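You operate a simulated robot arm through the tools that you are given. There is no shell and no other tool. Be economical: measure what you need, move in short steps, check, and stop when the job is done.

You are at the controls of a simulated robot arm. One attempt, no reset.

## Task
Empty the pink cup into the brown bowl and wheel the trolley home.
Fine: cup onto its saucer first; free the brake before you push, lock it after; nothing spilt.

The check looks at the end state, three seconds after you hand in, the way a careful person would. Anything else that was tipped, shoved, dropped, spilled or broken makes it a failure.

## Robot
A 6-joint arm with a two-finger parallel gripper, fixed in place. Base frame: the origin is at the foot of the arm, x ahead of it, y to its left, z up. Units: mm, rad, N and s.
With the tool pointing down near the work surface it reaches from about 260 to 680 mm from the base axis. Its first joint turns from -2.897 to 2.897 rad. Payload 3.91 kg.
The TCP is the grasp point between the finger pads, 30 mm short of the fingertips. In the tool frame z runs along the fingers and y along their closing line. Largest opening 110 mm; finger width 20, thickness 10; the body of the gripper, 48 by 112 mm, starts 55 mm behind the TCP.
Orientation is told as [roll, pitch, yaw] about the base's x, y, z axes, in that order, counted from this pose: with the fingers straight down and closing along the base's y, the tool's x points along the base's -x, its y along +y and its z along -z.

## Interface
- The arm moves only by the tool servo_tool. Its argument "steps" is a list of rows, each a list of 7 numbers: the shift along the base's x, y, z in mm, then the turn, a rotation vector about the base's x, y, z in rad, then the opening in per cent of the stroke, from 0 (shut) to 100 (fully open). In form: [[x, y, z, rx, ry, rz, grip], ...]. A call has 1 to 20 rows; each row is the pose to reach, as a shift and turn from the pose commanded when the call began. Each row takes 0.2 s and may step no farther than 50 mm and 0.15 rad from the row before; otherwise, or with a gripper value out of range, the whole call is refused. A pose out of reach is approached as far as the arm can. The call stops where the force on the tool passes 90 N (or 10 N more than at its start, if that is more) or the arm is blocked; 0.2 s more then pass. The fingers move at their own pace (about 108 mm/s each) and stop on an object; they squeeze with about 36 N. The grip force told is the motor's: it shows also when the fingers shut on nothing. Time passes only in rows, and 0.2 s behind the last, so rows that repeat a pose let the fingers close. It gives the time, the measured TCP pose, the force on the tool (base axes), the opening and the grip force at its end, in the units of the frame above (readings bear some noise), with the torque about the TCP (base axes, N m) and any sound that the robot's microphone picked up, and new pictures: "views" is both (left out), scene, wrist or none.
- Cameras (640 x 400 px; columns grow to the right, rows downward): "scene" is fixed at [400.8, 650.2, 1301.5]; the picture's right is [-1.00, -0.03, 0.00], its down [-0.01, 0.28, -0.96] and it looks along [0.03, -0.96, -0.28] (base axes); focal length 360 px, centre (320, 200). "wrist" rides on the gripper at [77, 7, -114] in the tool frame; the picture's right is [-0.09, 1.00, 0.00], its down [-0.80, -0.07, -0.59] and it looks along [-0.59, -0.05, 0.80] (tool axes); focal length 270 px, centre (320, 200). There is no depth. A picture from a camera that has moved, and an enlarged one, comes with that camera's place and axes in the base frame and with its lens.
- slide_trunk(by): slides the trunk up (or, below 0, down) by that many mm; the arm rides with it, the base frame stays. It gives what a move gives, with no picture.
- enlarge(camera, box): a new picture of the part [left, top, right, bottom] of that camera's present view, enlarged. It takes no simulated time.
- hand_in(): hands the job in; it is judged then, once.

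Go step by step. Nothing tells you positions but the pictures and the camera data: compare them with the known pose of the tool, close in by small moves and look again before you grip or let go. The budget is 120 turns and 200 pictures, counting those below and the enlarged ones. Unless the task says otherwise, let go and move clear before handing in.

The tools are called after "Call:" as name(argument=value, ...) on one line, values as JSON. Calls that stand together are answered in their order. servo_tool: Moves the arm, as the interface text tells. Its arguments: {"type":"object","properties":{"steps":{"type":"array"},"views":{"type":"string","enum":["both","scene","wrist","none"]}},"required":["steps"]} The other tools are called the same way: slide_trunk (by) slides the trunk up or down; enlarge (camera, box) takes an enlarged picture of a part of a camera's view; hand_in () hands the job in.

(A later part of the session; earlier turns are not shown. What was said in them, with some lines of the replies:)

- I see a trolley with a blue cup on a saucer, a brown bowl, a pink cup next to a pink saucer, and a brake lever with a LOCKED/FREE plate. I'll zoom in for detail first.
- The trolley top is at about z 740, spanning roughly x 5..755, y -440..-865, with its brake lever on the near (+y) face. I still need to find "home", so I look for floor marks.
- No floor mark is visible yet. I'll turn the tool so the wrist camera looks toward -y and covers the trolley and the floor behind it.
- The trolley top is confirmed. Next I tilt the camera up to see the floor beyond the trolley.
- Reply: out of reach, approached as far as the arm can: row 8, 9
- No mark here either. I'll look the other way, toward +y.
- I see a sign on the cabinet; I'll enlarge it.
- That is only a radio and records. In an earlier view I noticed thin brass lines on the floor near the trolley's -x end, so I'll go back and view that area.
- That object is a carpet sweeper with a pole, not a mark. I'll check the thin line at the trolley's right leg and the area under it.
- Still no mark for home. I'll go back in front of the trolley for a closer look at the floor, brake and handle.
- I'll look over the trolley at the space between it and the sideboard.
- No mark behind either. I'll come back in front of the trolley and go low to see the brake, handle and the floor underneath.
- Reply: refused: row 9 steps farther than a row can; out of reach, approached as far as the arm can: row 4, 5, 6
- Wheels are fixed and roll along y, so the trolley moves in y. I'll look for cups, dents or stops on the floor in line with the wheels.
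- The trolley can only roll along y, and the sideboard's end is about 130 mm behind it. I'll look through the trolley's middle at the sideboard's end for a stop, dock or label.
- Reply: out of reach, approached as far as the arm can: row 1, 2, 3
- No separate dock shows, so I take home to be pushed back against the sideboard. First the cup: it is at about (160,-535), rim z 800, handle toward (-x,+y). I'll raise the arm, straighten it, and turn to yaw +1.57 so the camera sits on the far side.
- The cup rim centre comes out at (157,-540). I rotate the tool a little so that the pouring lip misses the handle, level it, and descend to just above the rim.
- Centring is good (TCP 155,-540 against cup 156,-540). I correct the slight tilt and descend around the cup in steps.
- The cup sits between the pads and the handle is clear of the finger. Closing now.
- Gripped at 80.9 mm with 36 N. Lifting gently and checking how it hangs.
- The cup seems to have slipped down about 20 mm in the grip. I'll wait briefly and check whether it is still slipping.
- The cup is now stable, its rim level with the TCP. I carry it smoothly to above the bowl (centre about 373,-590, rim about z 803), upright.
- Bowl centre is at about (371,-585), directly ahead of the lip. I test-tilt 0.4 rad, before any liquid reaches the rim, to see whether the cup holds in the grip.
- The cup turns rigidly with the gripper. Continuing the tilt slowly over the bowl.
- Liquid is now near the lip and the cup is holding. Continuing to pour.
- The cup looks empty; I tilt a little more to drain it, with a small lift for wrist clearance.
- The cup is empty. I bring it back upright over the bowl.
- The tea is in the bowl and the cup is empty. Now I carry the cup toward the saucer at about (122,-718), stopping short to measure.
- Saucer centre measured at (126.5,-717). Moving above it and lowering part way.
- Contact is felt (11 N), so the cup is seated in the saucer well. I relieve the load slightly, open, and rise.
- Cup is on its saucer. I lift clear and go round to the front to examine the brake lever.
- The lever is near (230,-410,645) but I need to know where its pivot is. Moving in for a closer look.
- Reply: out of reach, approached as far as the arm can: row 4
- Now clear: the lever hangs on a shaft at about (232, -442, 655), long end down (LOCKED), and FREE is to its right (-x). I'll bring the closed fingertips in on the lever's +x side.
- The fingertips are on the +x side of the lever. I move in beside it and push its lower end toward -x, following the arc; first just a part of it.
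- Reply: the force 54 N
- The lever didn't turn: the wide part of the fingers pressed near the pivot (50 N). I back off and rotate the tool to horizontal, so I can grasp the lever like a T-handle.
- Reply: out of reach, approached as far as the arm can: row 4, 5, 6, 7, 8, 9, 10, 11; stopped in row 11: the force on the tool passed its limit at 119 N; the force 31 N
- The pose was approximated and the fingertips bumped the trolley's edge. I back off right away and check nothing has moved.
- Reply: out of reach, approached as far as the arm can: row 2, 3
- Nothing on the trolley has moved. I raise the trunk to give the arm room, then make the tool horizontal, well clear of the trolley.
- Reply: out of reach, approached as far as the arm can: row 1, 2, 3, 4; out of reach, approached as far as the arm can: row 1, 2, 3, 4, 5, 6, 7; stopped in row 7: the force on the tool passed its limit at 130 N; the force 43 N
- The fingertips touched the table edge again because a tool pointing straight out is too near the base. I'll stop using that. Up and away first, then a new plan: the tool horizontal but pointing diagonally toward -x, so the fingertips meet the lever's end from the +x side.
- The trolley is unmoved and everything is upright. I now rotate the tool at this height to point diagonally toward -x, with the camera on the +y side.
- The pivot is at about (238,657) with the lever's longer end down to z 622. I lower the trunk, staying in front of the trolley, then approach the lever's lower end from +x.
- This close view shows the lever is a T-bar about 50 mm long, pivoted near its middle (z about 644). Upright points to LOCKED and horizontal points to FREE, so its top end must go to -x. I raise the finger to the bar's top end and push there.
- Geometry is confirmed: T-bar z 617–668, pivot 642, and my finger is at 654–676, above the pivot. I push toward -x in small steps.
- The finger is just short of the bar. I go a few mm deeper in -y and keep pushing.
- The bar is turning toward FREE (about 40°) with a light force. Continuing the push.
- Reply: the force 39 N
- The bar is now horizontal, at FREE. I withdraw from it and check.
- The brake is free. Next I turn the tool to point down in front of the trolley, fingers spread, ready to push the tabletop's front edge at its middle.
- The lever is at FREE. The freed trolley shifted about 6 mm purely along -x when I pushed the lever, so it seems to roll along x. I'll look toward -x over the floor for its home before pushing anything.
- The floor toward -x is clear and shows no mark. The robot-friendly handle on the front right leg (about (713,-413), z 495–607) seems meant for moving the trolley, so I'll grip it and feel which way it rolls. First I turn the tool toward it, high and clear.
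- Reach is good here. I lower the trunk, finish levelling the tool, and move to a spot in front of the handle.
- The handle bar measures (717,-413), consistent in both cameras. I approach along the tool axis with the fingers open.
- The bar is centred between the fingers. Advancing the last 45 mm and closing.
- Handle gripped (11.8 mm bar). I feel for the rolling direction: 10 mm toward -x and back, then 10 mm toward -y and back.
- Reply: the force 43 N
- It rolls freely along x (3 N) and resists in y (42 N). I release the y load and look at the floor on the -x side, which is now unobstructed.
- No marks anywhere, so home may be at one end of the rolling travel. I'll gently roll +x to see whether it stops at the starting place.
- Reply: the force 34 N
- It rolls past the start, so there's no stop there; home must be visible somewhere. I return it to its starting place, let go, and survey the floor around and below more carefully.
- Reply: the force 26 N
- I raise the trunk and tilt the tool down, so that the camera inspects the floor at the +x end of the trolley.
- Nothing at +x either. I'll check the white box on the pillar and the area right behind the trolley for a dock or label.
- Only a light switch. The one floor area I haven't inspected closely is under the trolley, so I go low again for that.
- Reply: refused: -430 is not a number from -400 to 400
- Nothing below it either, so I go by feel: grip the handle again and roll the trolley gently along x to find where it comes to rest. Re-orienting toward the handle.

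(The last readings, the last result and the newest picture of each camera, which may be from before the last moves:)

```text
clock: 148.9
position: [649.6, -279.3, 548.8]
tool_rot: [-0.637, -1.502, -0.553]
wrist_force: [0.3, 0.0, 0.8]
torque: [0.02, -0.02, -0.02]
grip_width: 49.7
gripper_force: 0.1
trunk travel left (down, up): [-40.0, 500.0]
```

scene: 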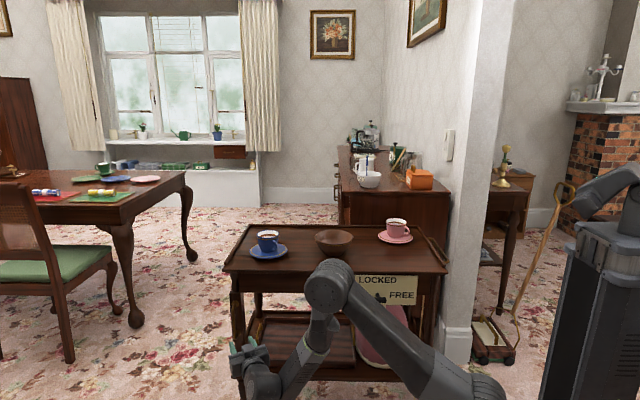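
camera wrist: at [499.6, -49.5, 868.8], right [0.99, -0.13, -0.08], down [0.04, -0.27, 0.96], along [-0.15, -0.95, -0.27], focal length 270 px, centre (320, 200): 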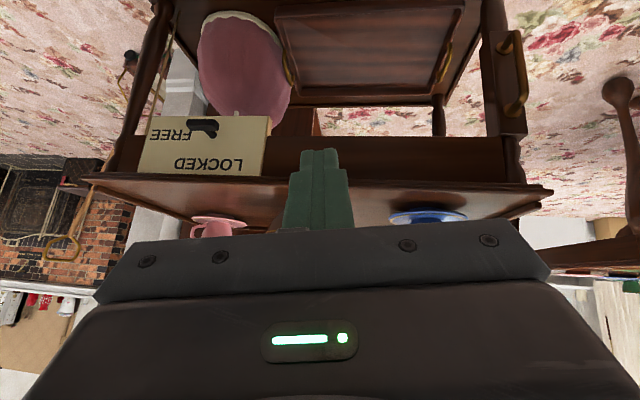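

Call:
servo_tool(steps=[[10, -15, 0, 0, 0, 0, 45]], views="both")

```text
clock: 149.3
position: [659.3, -294.6, 548.7]
tool_rot: [-0.628, -1.499, -0.565]
wrist_force: [0.0, 0.0, 0.0]
torque: [0.02, 0.01, -0.01]
grip_width: 49.4
gripper_force: 0.1
trunk travel left (down, up): [-40.0, 500.0]
camera wrist: at [618.0, -182.5, 478.3], right [0.93, 0.37, 0.05], down [-0.24, 0.49, 0.84], along [0.28, -0.79, 0.55], focal length 270 px, centre (320, 200)
```

scene: 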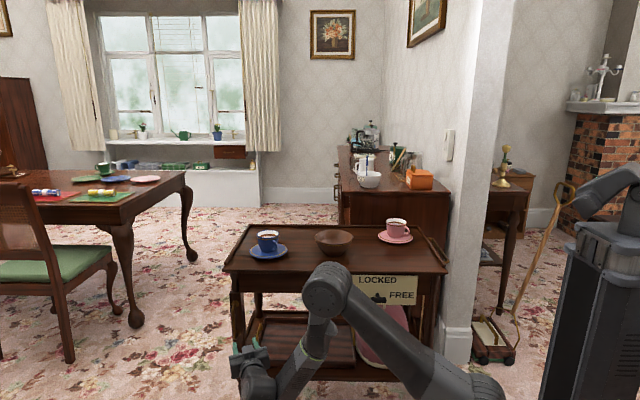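
wrist: 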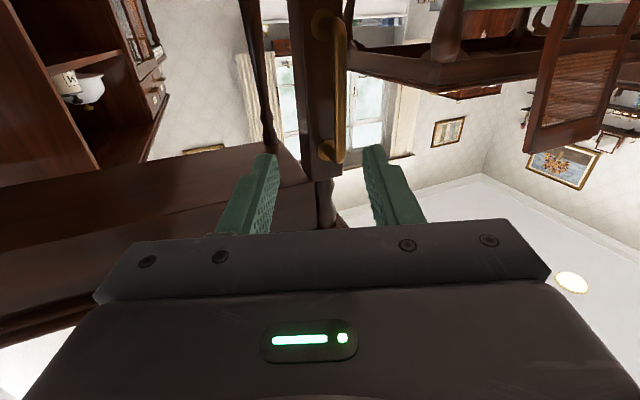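

Call:
servo_tool(steps=[[22, -30, 0, 0, 0, 0, 45], [43, -63, 0, 0, 0, 0, 45], [49, -78, 0, 0, 0, 0, 45], [55, -92, 0, 0, 0, 0, 45], [61, -107, 0, 0, 0, 0, 45], [61, -107, 0, 0, 0, 0, 30], [61, -107, 0, 0, 0, 0, 15], [61, -107, 0, 0, 0, 0, 0], [61, -107, 0, 0, 0, 0, 0]], views="wrist")

```text
clock: 151.3
position: [721.1, -401.8, 549.0]
tool_rot: [-0.622, -1.497, -0.568]
wrist_force: [5.0, 1.6, -0.9]
torque: [0.36, -0.93, 0.09]
grip_width: 12.5
gripper_force: 45.0
trunk travel left (down, up): [-40.0, 500.0]
camera wrist: at [679.6, -289.4, 478.5], right [0.93, 0.37, 0.05], down [-0.24, 0.49, 0.84], along [0.28, -0.79, 0.55], focal length 270 px, centre (320, 200)
```

wrist: 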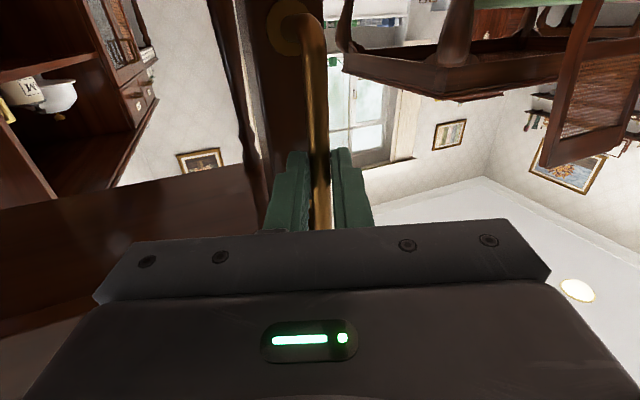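

Gripped. I roll slowly toward +x first, away from the robot, watching force and sound.

Call:
servo_tool(steps=[[4, 0, 0, 0, 0, 0, 0], [10, 0, 0, 0, 0, 0, 0], [18, 0, 0, 0, 0, 0, 0], [26, 0, 0, 0, 0, 0, 0], [34, 0, 0, 0, 0, 0, 0], [42, 0, 0, 0, 0, 0, 0], [50, 0, 0, 0, 0, 0, 0], [58, 0, 0, 0, 0, 0, 0], [66, 0, 0, 0, 0, 0, 0], [74, 0, 0, 0, 0, 0, 0], [80, 0, 0, 0, 0, 0, 0], [83, 0, 0, 0, 0, 0, 0]], views="scene")

```text
clock: 153.9
position: [803.6, -401.1, 548.6]
tool_rot: [-0.628, -1.5, -0.566]
wrist_force: [-2.9, 3.6, 3.7]
torque: [1.04, -0.63, 0.0]
grip_width: 12.3
gripper_force: 44.9
trunk travel left (down, up): [-40.0, 500.0]
```

scene: 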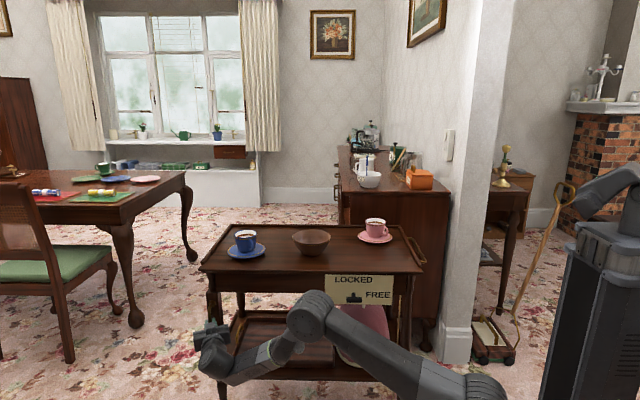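

It rolls smoothly in +x with no stop yet. I check the floor uncovered at its -x end.

Call:
enlarge(camera="scene", box=[380, 270, 480, 400])

```text
3.08 times, centred on (430, 335) of scene
camera zoom: at [400.8, 650.2, 1301.5], right [-1.0, -0.03, 0.0], down [-0.01, 0.28, -0.96], along [0.03, -0.96, -0.28], focal length 1106 px, centre (-18, -215)
```

zoom: 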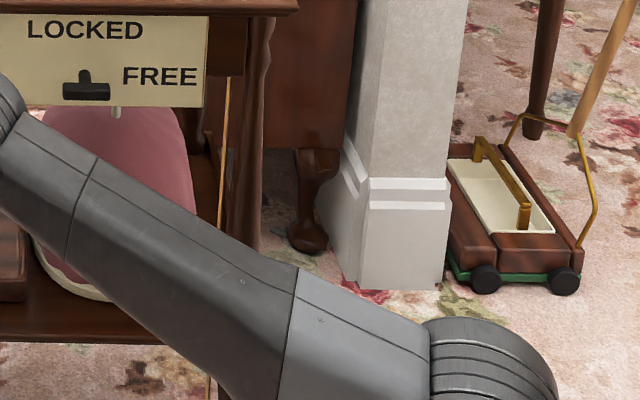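

Call:
servo_tool(steps=[[4, 0, 0, 0, 0, 0, 0], [10, 0, 0, 0, 0, 0, 0], [18, 0, 0, 0, 0, 0, 0], [26, 0, 0, 0, 0, 0, 0], [34, 0, 0, 0, 0, 0, 0], [42, 0, 0, 0, 0, 0, 0], [50, 0, 0, 0, 0, 0, 0], [56, 0, 0, 0, 0, 0, 0], [60, 0, 0, 0, 0, 0, 0]], views="none")

```text
clock: 155.9
position: [865.7, -401.1, 548.4]
tool_rot: [-0.624, -1.498, -0.566]
wrist_force: [-1.4, 4.6, -1.3]
torque: [1.05, -0.62, 0.01]
grip_width: 12.0
gripper_force: 45.1
trunk travel left (down, up): [-40.0, 500.0]
```

Call:
servo_tool(steps=[[4, 0, 0, 0, 0, 0, 0], [10, 0, 0, 0, 0, 0, 0], [18, 0, 0, 0, 0, 0, 0], [26, 0, 0, 0, 0, 0, 0], [34, 0, 0, 0, 0, 0, 0], [42, 0, 0, 0, 0, 0, 0], [50, 0, 0, 0, 0, 0, 0], [56, 0, 0, 0, 0, 0, 0], [60, 0, 0, 0, 0, 0, 0]], views="scene")

```text
clock: 157.9
position: [896.4, -400.5, 548.8]
tool_rot: [-0.619, -1.498, -0.576]
wrist_force: [5.1, -14.9, -2.6]
torque: [-0.28, -1.08, -0.05]
grip_width: 12.1
gripper_force: 44.5
out of reach, approached as far as the arm can: row 6, 7, 8, 9
trunk travel left (down, up): [-40.0, 500.0]
```

scene: 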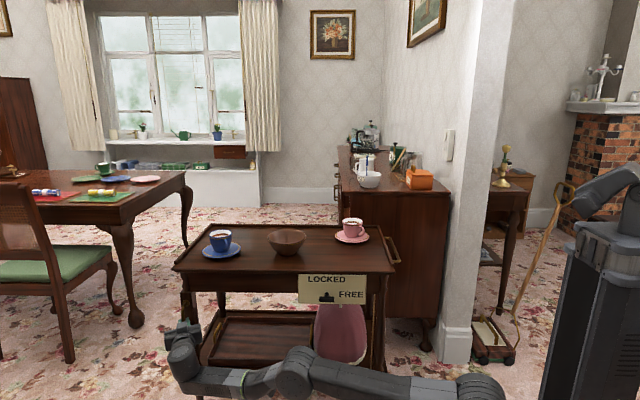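

I've reached the arm's limit at +x without a stop. A look at the uncovered floor before going the other way.

Call:
enlarge(camera="scene", box=[360, 250, 480, 390])

```text
2.86 times, centred on (420, 320) of scene
camera zoom: at [400.8, 650.2, 1301.5], right [-1.0, -0.03, 0.0], down [-0.01, 0.28, -0.96], along [0.03, -0.96, -0.28], focal length 1028 px, centre (34, -143)
```

zoom: 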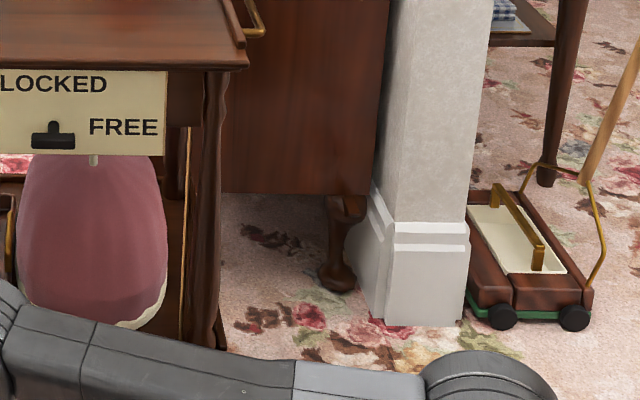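

No mark uncovered. Now rolling back toward -x, smoothly.

Call:
servo_tool(steps=[[-3, 0, 0, 0, 0, 0, 0], [-9, 0, 0, 0, 0, 0, 0], [-18, 0, 0, 0, 0, 0, 0], [-28, 0, 0, 0, 0, 0, 0], [-38, 0, 0, 0, 0, 0, 0], [-48, 0, 0, 0, 0, 0, 0], [-58, 0, 0, 0, 0, 0, 0], [-68, 0, 0, 0, 0, 0, 0], [-78, 0, 0, 0, 0, 0, 0], [-88, 0, 0, 0, 0, 0, 0], [-98, 0, 0, 0, 0, 0, 0], [-108, 0, 0, 0, 0, 0, 0], [-118, 0, 0, 0, 0, 0, 0], [-128, 0, 0, 0, 0, 0, 0], [-138, 0, 0, 0, 0, 0, 0], [-148, 0, 0, 0, 0, 0, 0], [-158, 0, 0, 0, 0, 0, 0], [-168, 0, 0, 0, 0, 0, 0], [-175, 0, 0, 0, 0, 0, 0], [-178, 0, 0, 0, 0, 0, 0]], views="none")

Call:
servo_tool(steps=[[-3, 0, 0, 0, 0, -0.02, 0], [-9, 0, 0, 0, 0, -0.04, 0], [-18, 0, 0, 0, 0, -0.06, 0], [-27, 0, 0, 0, 0, -0.08, 0], [-36, 0, 0, 0, 0, -0.1, 0], [-45, 0, 0, 0, 0, -0.12, 0], [-54, 0, 0, 0, 0, -0.14, 0], [-63, 0, 0, 0, 0, -0.16, 0], [-72, 0, 0, 0, 0, -0.18, 0], [-81, 0, 0, 0, 0, -0.2, 0], [-88, 0, 0, 0, 0, -0.22, 0], [-91, 0, 0, 0, 0, -0.22, 0]], views="scene")

```text
clock: 162.1
position: [718.3, -398.2, 549.1]
tool_rot: [-0.627, -1.498, -0.565]
wrist_force: [2.3, -21.5, -0.4]
torque: [-0.39, -1.13, -0.16]
grip_width: 12.5
gripper_force: 44.5
trunk travel left (down, up): [-40.0, 500.0]
```

```text
clock: 164.7
position: [628.2, -397.7, 549.1]
tool_rot: [-0.635, -1.496, -0.776]
wrist_force: [3.8, 15.8, -6.0]
torque: [0.01, -0.95, 0.13]
grip_width: 12.3
gripper_force: 45.5
trunk travel left (down, up): [-40.0, 500.0]
```

scene: 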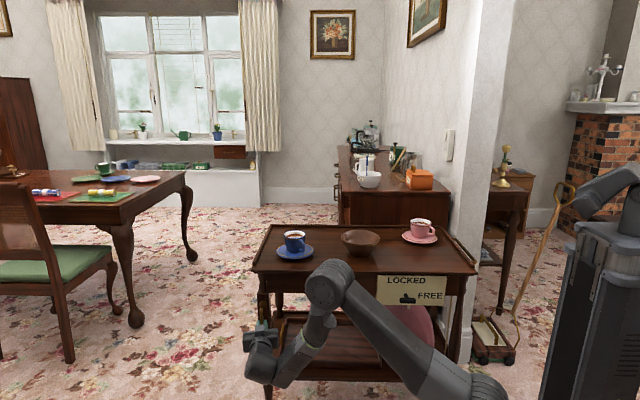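

Call:
servo_tool(steps=[[-3, 0, 0, 0, 0, -0.02, 0], [-9, 0, 0, 0, 0, -0.04, 0], [-18, 0, 0, 0, 0, -0.06, 0], [-27, 0, 0, 0, 0, -0.08, 0], [-36, 0, 0, 0, 0, -0.1, 0], [-45, 0, 0, 0, 0, -0.12, 0], [-54, 0, 0, 0, 0, -0.14, 0], [-63, 0, 0, 0, 0, -0.16, 0], [-72, 0, 0, 0, 0, -0.18, 0], [-81, 0, 0, 0, 0, -0.2, 0], [-90, 0, 0, 0, 0, -0.22, 0], [-99, 0, 0, 0, 0, -0.24, 0], [-105, 0, 0, 0, 0, -0.26, 0], [-108, 0, 0, 0, 0, -0.26, 0]], views="scene")

```text
clock: 167.7
position: [518.4, -399.2, 549.4]
tool_rot: [-0.63, -1.5, -1.043]
wrist_force: [3.3, -0.8, -4.9]
torque: [-0.13, -0.87, 0.03]
grip_width: 12.3
gripper_force: 45.1
trunk travel left (down, up): [-40.0, 500.0]
```

scene: 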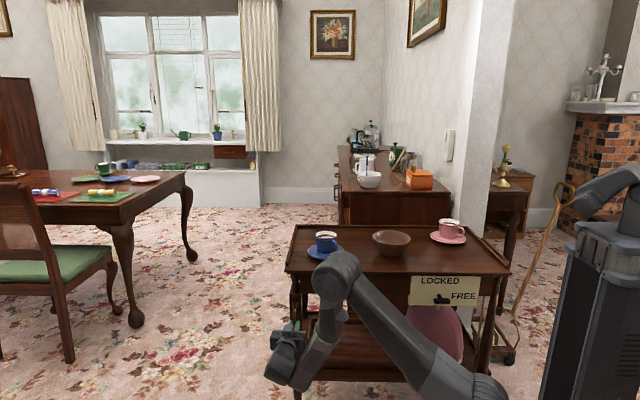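

Still rolling freely 200 mm to the -x side. I check the floor uncovered on the left.

Call:
enlarge(camera="scene", box=[200, 230, 340, 400])

Call:
enlarge(camera="scene", box=[440, 200, 580, 380])

```text
2.35 times, centred on (270, 315) of scene
camera zoom: at [400.8, 650.2, 1301.5], right [-1.0, -0.03, 0.0], down [-0.01, 0.28, -0.96], along [0.03, -0.96, -0.28], focal length 846 px, centre (438, -71)
```

zoom: 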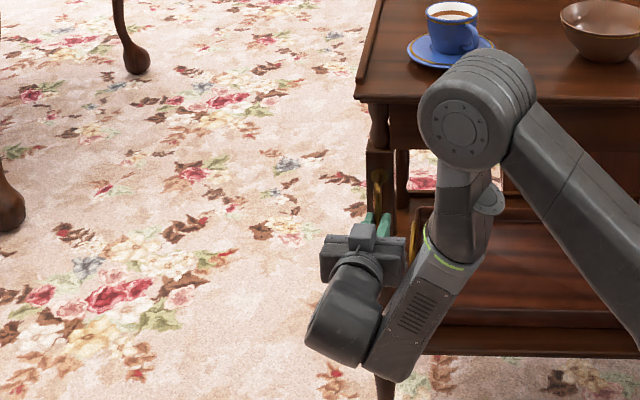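

```text
2.22 times, centred on (510, 290) of scene
camera zoom: at [400.8, 650.2, 1301.5], right [-1.0, -0.03, 0.0], down [-0.01, 0.28, -0.96], along [0.03, -0.96, -0.28], focal length 799 px, centre (-102, 0)
```

zoom: 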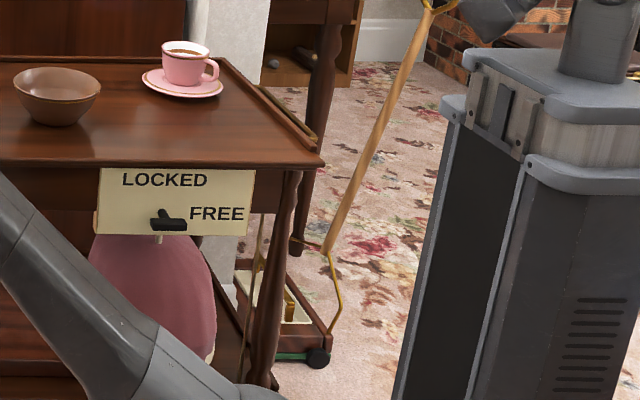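

Call:
servo_tool(steps=[[-3, 0, 0, 0, 0, -0.02, 0], [-9, 0, 0, 0, 0, -0.04, 0], [-18, 0, 0, 0, 0, -0.06, 0], [-27, 0, 0, 0, 0, -0.08, 0], [-36, 0, 0, 0, 0, -0.1, 0], [-45, 0, 0, 0, 0, -0.12, 0], [-54, 0, 0, 0, 0, -0.14, 0], [-63, 0, 0, 0, 0, -0.16, 0], [-72, 0, 0, 0, 0, -0.18, 0], [-81, 0, 0, 0, 0, -0.2, 0], [-90, 0, 0, 0, 0, -0.22, 0], [-97, 0, 0, 0, 0, -0.22, 0], [-100, 0, 0, 0, 0, -0.22, 0]], views="scene")

```text
clock: 170.5
position: [418.8, -400.0, 548.6]
tool_rot: [-0.632, -1.498, -1.26]
wrist_force: [5.3, -0.1, -3.9]
torque: [0.44, -1.11, 0.08]
grip_width: 12.0
gripper_force: 45.3
trunk travel left (down, up): [-40.0, 500.0]
```

scene: 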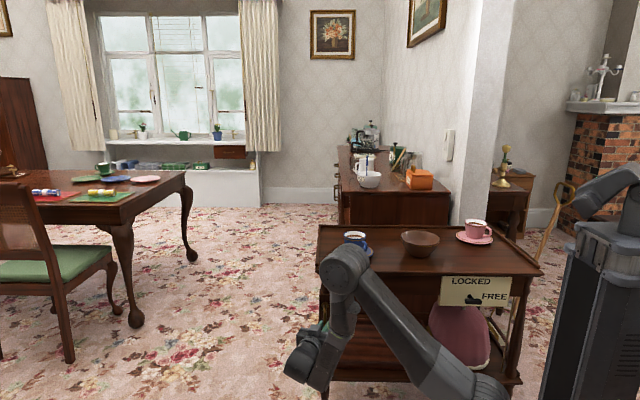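

Still free at -300 mm. Continuing carefully.

Call:
servo_tool(steps=[[-3, 0, 0, 0, 0, -0.02, 0], [-9, 0, 0, 0, 0, -0.04, 0], [-18, 0, 0, 0, 0, -0.07, 0], [-27, 0, 0, 0, 0, -0.1, 0], [-36, 0, 0, 0, 0, -0.13, 0], [-45, 0, 0, 0, 0, -0.16, 0], [-54, 0, 0, 0, 0, -0.19, 0], [-63, 0, 0, 0, 0, -0.22, 0], [-72, 0, 0, 0, 0, -0.25, 0], [-81, 0, 0, 0, 0, -0.28, 0], [-90, 0, 0, 0, 0, -0.3, 0], [-97, 0, 0, 0, 0, -0.3, 0], [-100, 0, 0, 0, 0, -0.3, 0]], views="scene")

```text
clock: 173.3
position: [319.1, -400.0, 549.4]
tool_rot: [-0.622, -1.498, -1.569]
wrist_force: [4.5, -40.2, 9.5]
torque: [-0.87, -0.59, 0.52]
grip_width: 12.5
gripper_force: 44.4
trunk travel left (down, up): [-40.0, 500.0]
```

scene: 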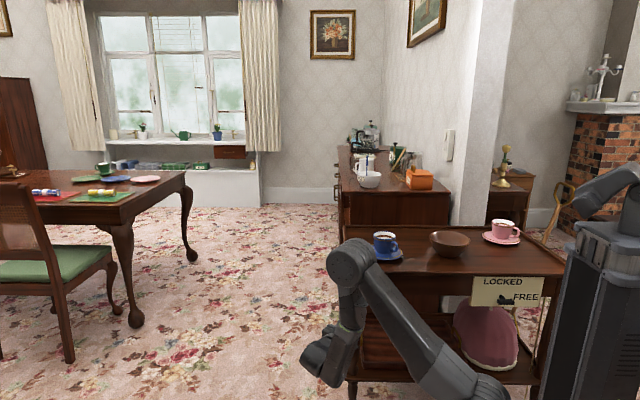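

Still no stop at -400 mm. A wrist view from here shows what lies further along -x.

Call:
servo_tool(steps=[[0, -3, 0, 0, 0, 0, 0], [0, -4, 0, 0, 0, 0, 0]], views="wrist")

Call:
enlarge(camera="scene", box=[180, 200, 360, 400])

```text
clock: 173.9
position: [320.0, -400.1, 549.8]
tool_rot: [-0.667, -1.495, -1.527]
wrist_force: [2.5, 25.8, 8.0]
torque: [0.05, -1.15, -0.27]
grip_width: 12.3
gripper_force: 44.8
trunk travel left (down, up): [-40.0, 500.0]
camera wrist: at [390.1, -305.3, 478.3], right [0.81, -0.58, 0.04], down [0.29, 0.46, 0.84], along [-0.51, -0.67, 0.55], focal length 270 px, centre (320, 200)
```

wrist: 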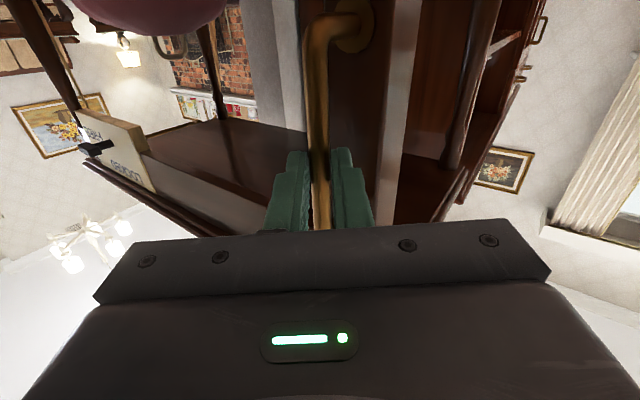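

```text
2.00 times, centred on (270, 300) of scene
camera zoom: at [400.8, 650.2, 1301.5], right [-1.0, -0.03, 0.0], down [-0.01, 0.28, -0.96], along [0.03, -0.96, -0.28], focal length 719 px, centre (420, 0)
```

zoom: 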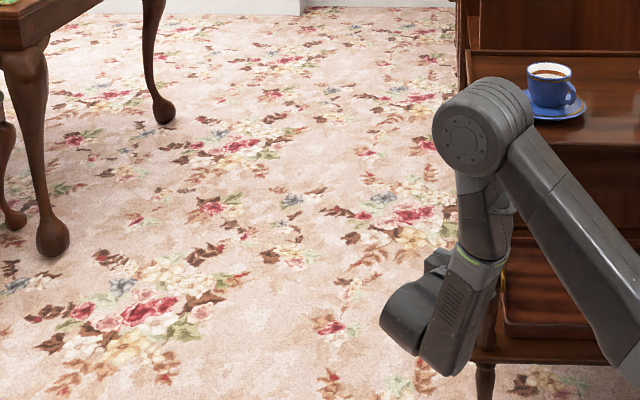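

y is rigid both ways, so the trolley runs on one line along x. I keep rolling gently toward -x to find where the travel ends.

Call:
servo_tool(steps=[[-3, 2, 0, 0, 0, -0.02, 0], [-9, 2, 0, 0, 0, -0.04, 0], [-18, 2, 0, 0, 0, -0.07, 0], [-27, 2, 0, 0, 0, -0.1, 0], [-36, 2, 0, 0, 0, -0.13, 0], [-45, 2, 0, 0, 0, -0.16, 0], [-54, 1, 0, 0, 0, -0.19, 0], [-63, 1, 0, 0, 0, -0.22, 0], [-72, 1, 0, 0, 0, -0.25, 0], [-81, 0, 0, 0, 0, -0.28, 0], [-90, 0, 0, 0, 0, -0.3, 0], [-99, 0, 0, 0, 0, -0.3, 0], [-105, 0, 0, 0, 0, -0.3, 0], [-108, 0, 0, 0, 0, -0.3, 0]], views="none")

```text
clock: 175.4
position: [285.4, -406.9, 548.0]
tool_rot: [-0.367, -1.504, -1.95]
wrist_force: [44.9, -1.8, -12.4]
torque: [-0.3, -1.04, 0.58]
grip_width: 12.1
gripper_force: 45.0
trunk travel left (down, up): [-40.0, 500.0]
stopped in row 7: the force on the tool passed its limit at 98 N (the readings are from after the stop); the commanded pose is now the measured one
```

A firm stop at about 440 mm from the start. I look to see whether that is home or an obstacle.

Call:
servo_tool(steps=[[4, 0, 0, 0, 0, 0, 0], [4, 0, 0, 0, 0, 0, 0]], views="scene")

Call:
enlarge(camera="scene", box=[320, 190, 600, 400])

```text
clock: 176.0
position: [285.4, -406.2, 548.3]
tool_rot: [-0.449, -1.502, -1.881]
wrist_force: [25.1, -10.3, -14.2]
torque: [0.02, -1.41, 0.42]
grip_width: 12.1
gripper_force: 44.7
trunk travel left (down, up): [-40.0, 500.0]
```

scene: 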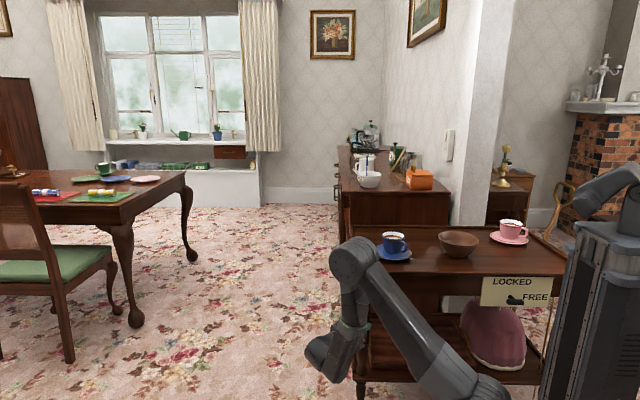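

```text
1.90 times, centred on (460, 295) of scene
camera zoom: at [400.8, 650.2, 1301.5], right [-1.0, -0.03, 0.0], down [-0.01, 0.28, -0.96], along [0.03, -0.96, -0.28], focal length 685 px, centre (53, 19)
```

zoom: 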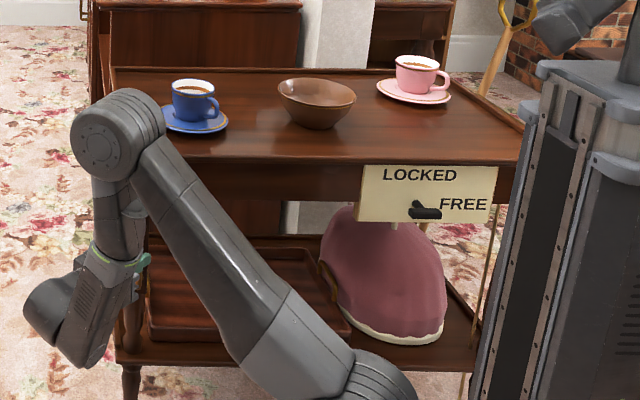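

All items are still upright and in place, and this is the firm end of the trolley's travel, so I take it as home. I ease off the load, let go of the handle and retreat to go and lock the brake.

Call:
servo_tool(steps=[[2, 0, 0, 0, 0, 0, 0], [2, 0, 0, 0, 0, 0, 10], [2, 0, 0, 0, 0, 0, 30], [2, 0, 0, 0, 0, 0, 45], [2, 0, 0, 0, 0, 0, 45], [17, 15, 0, 0, 0, 0, 45], [37, 35, 0, 0, 0, 0, 45], [62, 65, 0, 0, 0, 0, 45]], views="none")

Call:
slide_trunk(by=300)

Call:
servo_tool(steps=[[0, 10, 0, 0.0918, -0.0868, 0, 30], [0, 20, 0, 0.1835, -0.1735, 0, 0], [0, 20, 0, 0.275, -0.26, 0, 0], [0, 20, 0, 0.367, -0.347, 0, 0], [0, 20, 0, 0.459, -0.434, 0, 0], [0, 20, 0, 0.5505, -0.5205, 0, 0], [0, 20, 0, 0.642, -0.607, 0, 0], [0, 20, 0, 0.734, -0.694, 0, 0]], views="none")

```text
clock: 177.8
position: [346.8, -339.9, 551.7]
tool_rot: [-0.447, -1.506, -1.882]
wrist_force: [-0.1, 0.1, -0.5]
torque: [0.03, 0.01, -0.01]
grip_width: 49.4
gripper_force: 0.0
trunk travel left (down, up): [-40.0, 500.0]
```

```text
clock: 180.8
position: [348.3, -340.6, 850.8]
tool_rot: [-0.438, -1.505, -1.891]
wrist_force: [-0.2, 1.1, -1.1]
torque: [0.02, -0.01, 0.04]
grip_width: 49.6
gripper_force: 0.1
trunk travel left (down, up): [-340.0, 200.0]
```

```text
clock: 182.6
position: [347.6, -321.8, 850.2]
tool_rot: [-0.019, -0.5, -2.295]
wrist_force: [-0.6, -0.4, -0.6]
torque: [0.03, 0.0, -0.02]
grip_width: 0.1
gripper_force: 36.9
trunk travel left (down, up): [-340.0, 200.0]
```

Now I move over, high and clear, to the brake lever's new position (pivot about x -210), turning the tool to face the plate.

Call:
servo_tool(steps=[[-10, -10, 40, 0, 0, 0.06, 0], [-25, -30, 80, 0, 0, 0.12, 0], [-50, -60, 115, 0, 0, 0.18, 0], [-85, -90, 140, 0, 0, 0.24, 0], [-125, -115, 150, 0, 0, 0.3, 0], [-170, -128, 150, 0, 0, 0.36, 0], [-215, -128, 150, 0, 0, 0.42, 0], [-260, -128, 150, 0, 0, 0.48, 0], [-305, -128, 150, 0, 0, 0.54, 0], [-350, -128, 150, 0, 0, 0.6, 0], [-395, -128, 150, 0, 0, 0.66, 0], [-440, -120, 150, 0, 0, 0.725, 0], [-485, -100, 140, 0, 0, 0.725, 0], [-515, -80, 110, 0, 0, 0.725, 0], [-525, -60, 70, 0, 0, 0.725, 0]], views="wrist")

```text
refused: row 3 steps farther than a row can; nothing moved
```

Call:
servo_tool(steps=[[-10, -10, 40, 0, 0, 0.06, 0], [-25, -25, 78, 0, 0, 0.12, 0], [-45, -45, 112, 0, 0, 0.18, 0], [-75, -70, 135, 0, 0, 0.24, 0], [-110, -100, 148, 0, 0, 0.3, 0], [-150, -125, 150, 0, 0, 0.36, 0], [-195, -128, 150, 0, 0, 0.42, 0], [-240, -128, 150, 0, 0, 0.48, 0], [-285, -128, 150, 0, 0, 0.54, 0], [-330, -128, 150, 0, 0, 0.6, 0], [-375, -128, 150, 0, 0, 0.66, 0], [-420, -125, 150, 0, 0, 0.725, 0], [-460, -110, 140, 0, 0, 0.725, 0], [-490, -90, 115, 0, 0, 0.725, 0], [-515, -75, 80, 0, 0, 0.725, 0], [-525, -65, 40, 0, 0, 0.725, 0]], views="wrist")

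```text
clock: 186.0
position: [-176.8, -385.8, 892.3]
tool_rot: [-0.019, -0.502, -1.572]
wrist_force: [-0.3, -0.1, -0.9]
torque: [0.0, 0.0, 0.0]
grip_width: 0.1
gripper_force: 36.5
trunk travel left (down, up): [-340.0, 200.0]
camera wrist: at [-169.1, -263.1, 956.7], right [1.0, -0.09, 0.03], down [-0.06, -0.42, 0.91], along [-0.07, -0.91, -0.42], focal length 270 px, centre (320, 200)
```

wrist: 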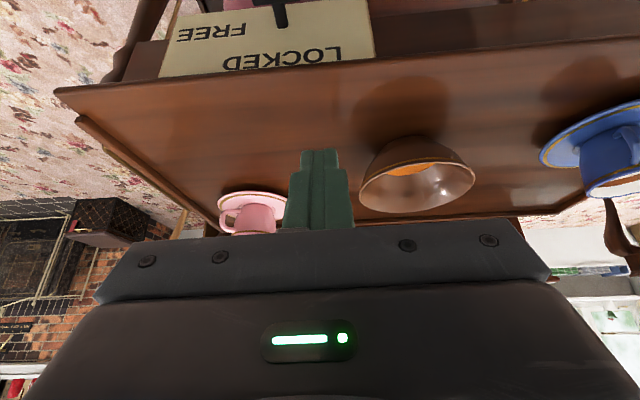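

The lever is in view, still at FREE, pivot near x -221. I descend in front of it for a closer view before touching.

Call:
servo_tool(steps=[[-5, 5, -45, 0, 0, 0, 0], [-10, 10, -90, 0, 0, 0, 0], [-14, 10, -135, 0, 0, 0, 0], [-18, 5, -165, 0, 0, 0, 0], [-18, 0, -185, 0, 0, 0, 0]], views="wrist")

Call:
enlarge(camera="wrist", box=[200, 80, 400, 225])

```text
clock: 187.2
position: [-196.7, -385.6, 706.4]
tool_rot: [-0.019, -0.5, -1.57]
wrist_force: [0.2, -0.5, 1.4]
torque: [0.01, 0.01, -0.02]
grip_width: 0.0
gripper_force: 36.4
trunk travel left (down, up): [-340.0, 200.0]
camera wrist: at [-188.2, -262.7, 770.2], right [1.0, -0.09, 0.03], down [-0.06, -0.42, 0.91], along [-0.07, -0.9, -0.42], focal length 270 px, centre (320, 200)
```

wrist: 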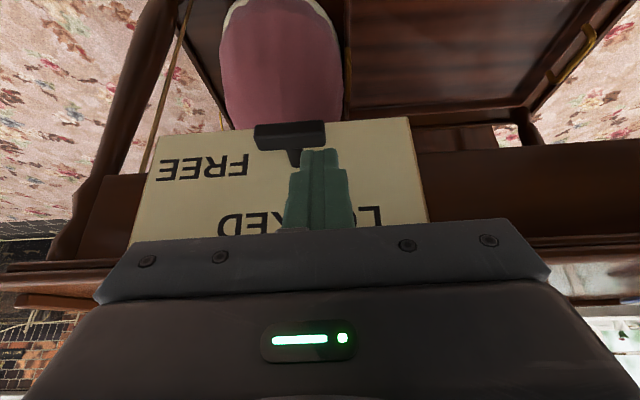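

```text
2.76 times, centred on (300, 152) of wrist
camera zoom: at [-188.2, -262.7, 770.2], right [1.0, -0.09, 0.03], down [-0.06, -0.42, 0.91], along [-0.07, -0.9, -0.42], focal length 746 px, centre (375, 331)
```

zoom: 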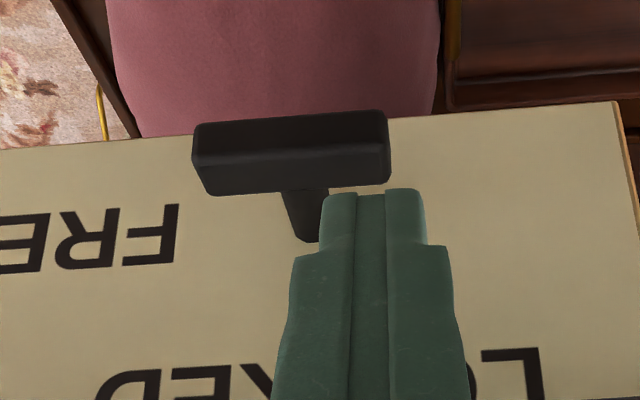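

The bar is level; my fingertip is 21 mm to the +x side of its pivot. I move in over that end and press straight down, to turn the bar upright to LOCKED.

Call:
servo_tool(steps=[[0, -8, 0, 0, 0, 0, 0], [0, -15, 0, 0, 0, 0, 0], [0, -15, -12, 0, 0, 0, 0], [0, -15, -22, 0, 0, 0, 0], [0, -15, -30, 0, 0, 0, 0], [0, -15, -38, 0, 0, 0, 0], [0, -15, -46, 0, 0, 0, 0], [0, -15, -54, 0, 0, 0, 0], [0, -15, -60, 0, 0, 0, 0]], views="wrist")

Call:
enlarge(camera="wrist", box=[200, 80, 400, 225])

```text
clock: 189.2
position: [-194.9, -399.8, 646.2]
tool_rot: [-0.019, -0.501, -1.57]
wrist_force: [-0.9, -0.6, 0.2]
torque: [-0.02, -0.01, 0.04]
grip_width: 0.1
gripper_force: 35.9
trunk travel left (down, up): [-340.0, 200.0]
camera wrist: at [-187.1, -277.6, 709.5], right [1.0, -0.09, 0.03], down [-0.06, -0.42, 0.91], along [-0.07, -0.9, -0.42], focal length 270 px, centre (320, 200)
```

wrist: 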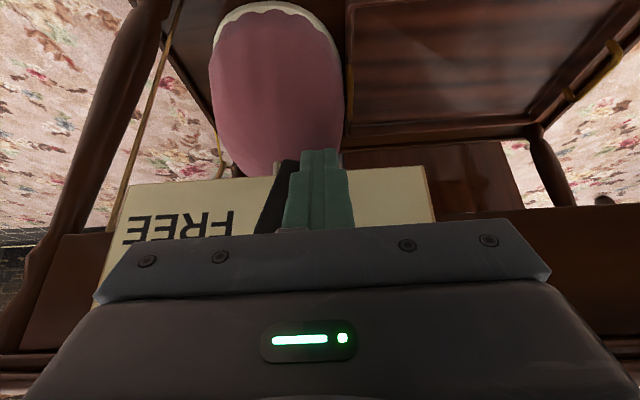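

```text
2.76 times, centred on (300, 152) of wrist
camera zoom: at [-187.1, -277.6, 709.5], right [1.0, -0.09, 0.03], down [-0.06, -0.42, 0.91], along [-0.07, -0.9, -0.42], focal length 746 px, centre (375, 331)
```

zoom: 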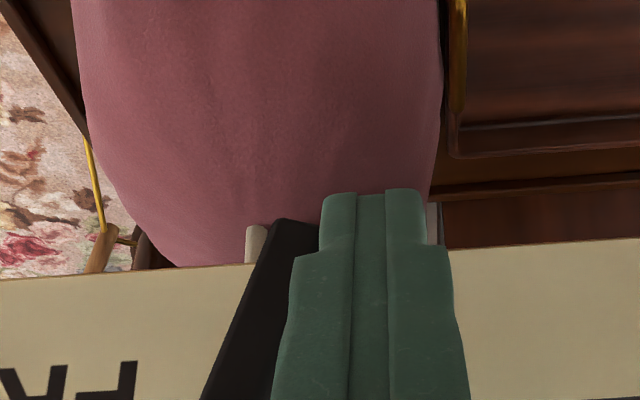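

The bar has turned most of the way (about 70°). I nudge its lower end a little toward -x to finish.

Call:
servo_tool(steps=[[-2, 0, -3, 0, 0, 0, 0], [-5, 0, -5, 0, 0, 0, 0], [-8, 0, -6, 0, 0, 0, 0], [-10, 0, -6, 0, 0, 0, 0]], views="none")

Call:
enlarge(camera="wrist", box=[200, 80, 400, 225])

```text
clock: 190.2
position: [-204.0, -400.0, 640.7]
tool_rot: [-0.013, -0.5, -1.572]
wrist_force: [18.2, -7.3, 1.3]
torque: [-0.2, -0.4, 0.41]
grip_width: 0.0
gripper_force: 35.8
trunk travel left (down, up): [-340.0, 200.0]
```

```text
2.76 times, centred on (300, 152) of wrist
camera zoom: at [-195.9, -277.8, 703.4], right [1.0, -0.08, 0.03], down [-0.06, -0.42, 0.91], along [-0.06, -0.91, -0.42], focal length 746 px, centre (375, 331)
```

zoom: 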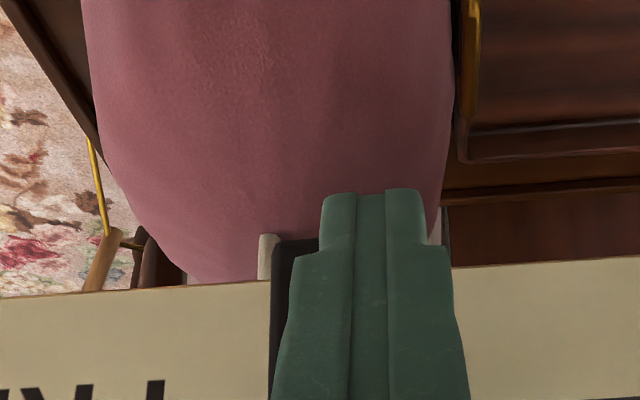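

The bar is upright against its stop: LOCKED. I back off sideways, then out and up, and check.

Call:
servo_tool(steps=[[6, 0, 0, 0, 0, 0, 0], [16, 5, 0, 0, 0, 0, 0], [20, 25, 10, 0, 0, 0, 0], [20, 35, 45, 0, 0, 0, 0], [20, 25, 90, 0, 0, 0, 0], [20, 15, 135, 0, 0, 0, 0]], views="wrist")

Call:
enlarge(camera="wrist", box=[160, 0, 440, 160])

```text
clock: 191.6
position: [-184.0, -385.7, 774.4]
tool_rot: [-0.017, -0.499, -1.572]
wrist_force: [0.4, -0.1, 0.3]
torque: [0.04, 0.0, 0.03]
grip_width: 0.1
gripper_force: 36.3
trunk travel left (down, up): [-340.0, 200.0]
camera wrist: at [-176.9, -262.0, 836.0], right [1.0, -0.09, 0.03], down [-0.06, -0.42, 0.91], along [-0.07, -0.9, -0.42], focal length 270 px, centre (320, 200)
```

wrist: 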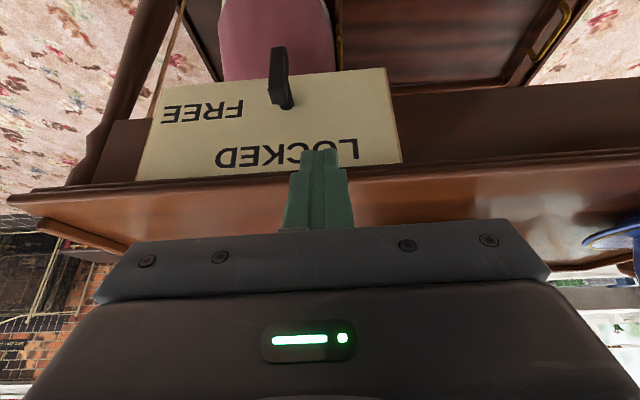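

```text
2.29 times, centred on (300, 80) of wrist
camera zoom: at [-176.9, -262.0, 836.0], right [1.0, -0.09, 0.03], down [-0.06, -0.42, 0.91], along [-0.07, -0.9, -0.42], focal length 618 px, centre (366, 474)
```

zoom: 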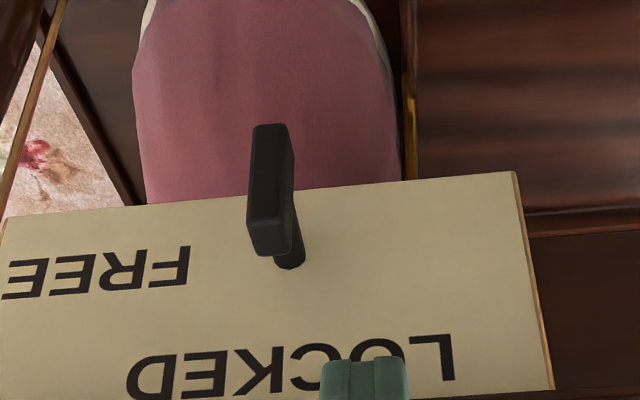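

The lever is back in the same upright position as at the start, so it's locked. I raise the arm clear and take a last look.

Call:
servo_tool(steps=[[0, 0, 45, 0, 0, 0, 0], [0, 0, 90, 0, 0, 0, 0], [0, 0, 135, 0, 0, 0, 0], [10, 0, 180, 0, 0, 0, 20], [30, 0, 225, 0, 0, 0, 40], [50, 0, 260, 0, 0, 0, 40]], views="scene")

Call:
enlarge(camera="scene", box=[320, 200, 580, 400])

```text
clock: 193.0
position: [-134.9, -385.0, 1032.1]
tool_rot: [-0.016, -0.5, -1.573]
wrist_force: [0.1, -0.1, 0.0]
torque: [0.02, 0.03, -0.02]
grip_width: 43.9
gripper_force: 0.1
trunk travel left (down, up): [-340.0, 200.0]
```

scene: 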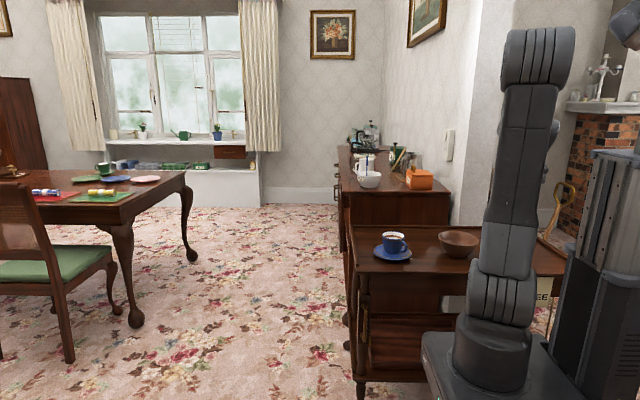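

```text
2.00 times, centred on (450, 300) of scene
camera zoom: at [400.8, 650.2, 1301.5], right [-1.0, -0.03, 0.0], down [-0.01, 0.28, -0.96], along [0.03, -0.96, -0.28], focal length 719 px, centre (60, 0)
```

zoom: 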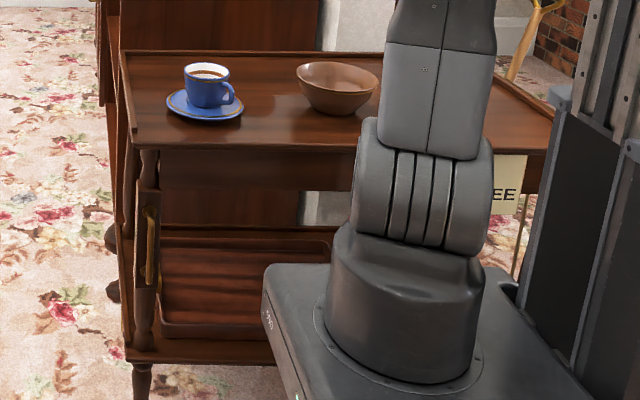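

The pink cup is on its saucer, empty, with its tea in the bowl. The trolley stands at the firm end of its run beside the sideboard, the brake is locked and the arm is clear, so I'm handing in.

Call:
hand_in()

```text
The job is handed in.
```

I emptied the pink cup into the brown bowl, put it on its saucer, and moved the trolley with the brake freed before and locked after, but I can't be certain I parked it at home.

- **Home position:** I found no mark, sign or dock for home anywhere I looked. The trolley rolls only along one line, so I pushed it about 450 mm to the only firm stop I found, beside the sideboard. The other way I ran out of reach after about 180 mm without meeting a stop. I took that stop as home.
- **Spills and knocks:** I saw no spills and nothing tipped over. While working on the brake, the fingertips pressed hard on the trolley three times (about 50 to 130 N). Nothing moved, as far as the pictures showed.
- **Last check:** the arm hid the pink cup in the final picture. I last saw it upright on its saucer just before I locked the brake.
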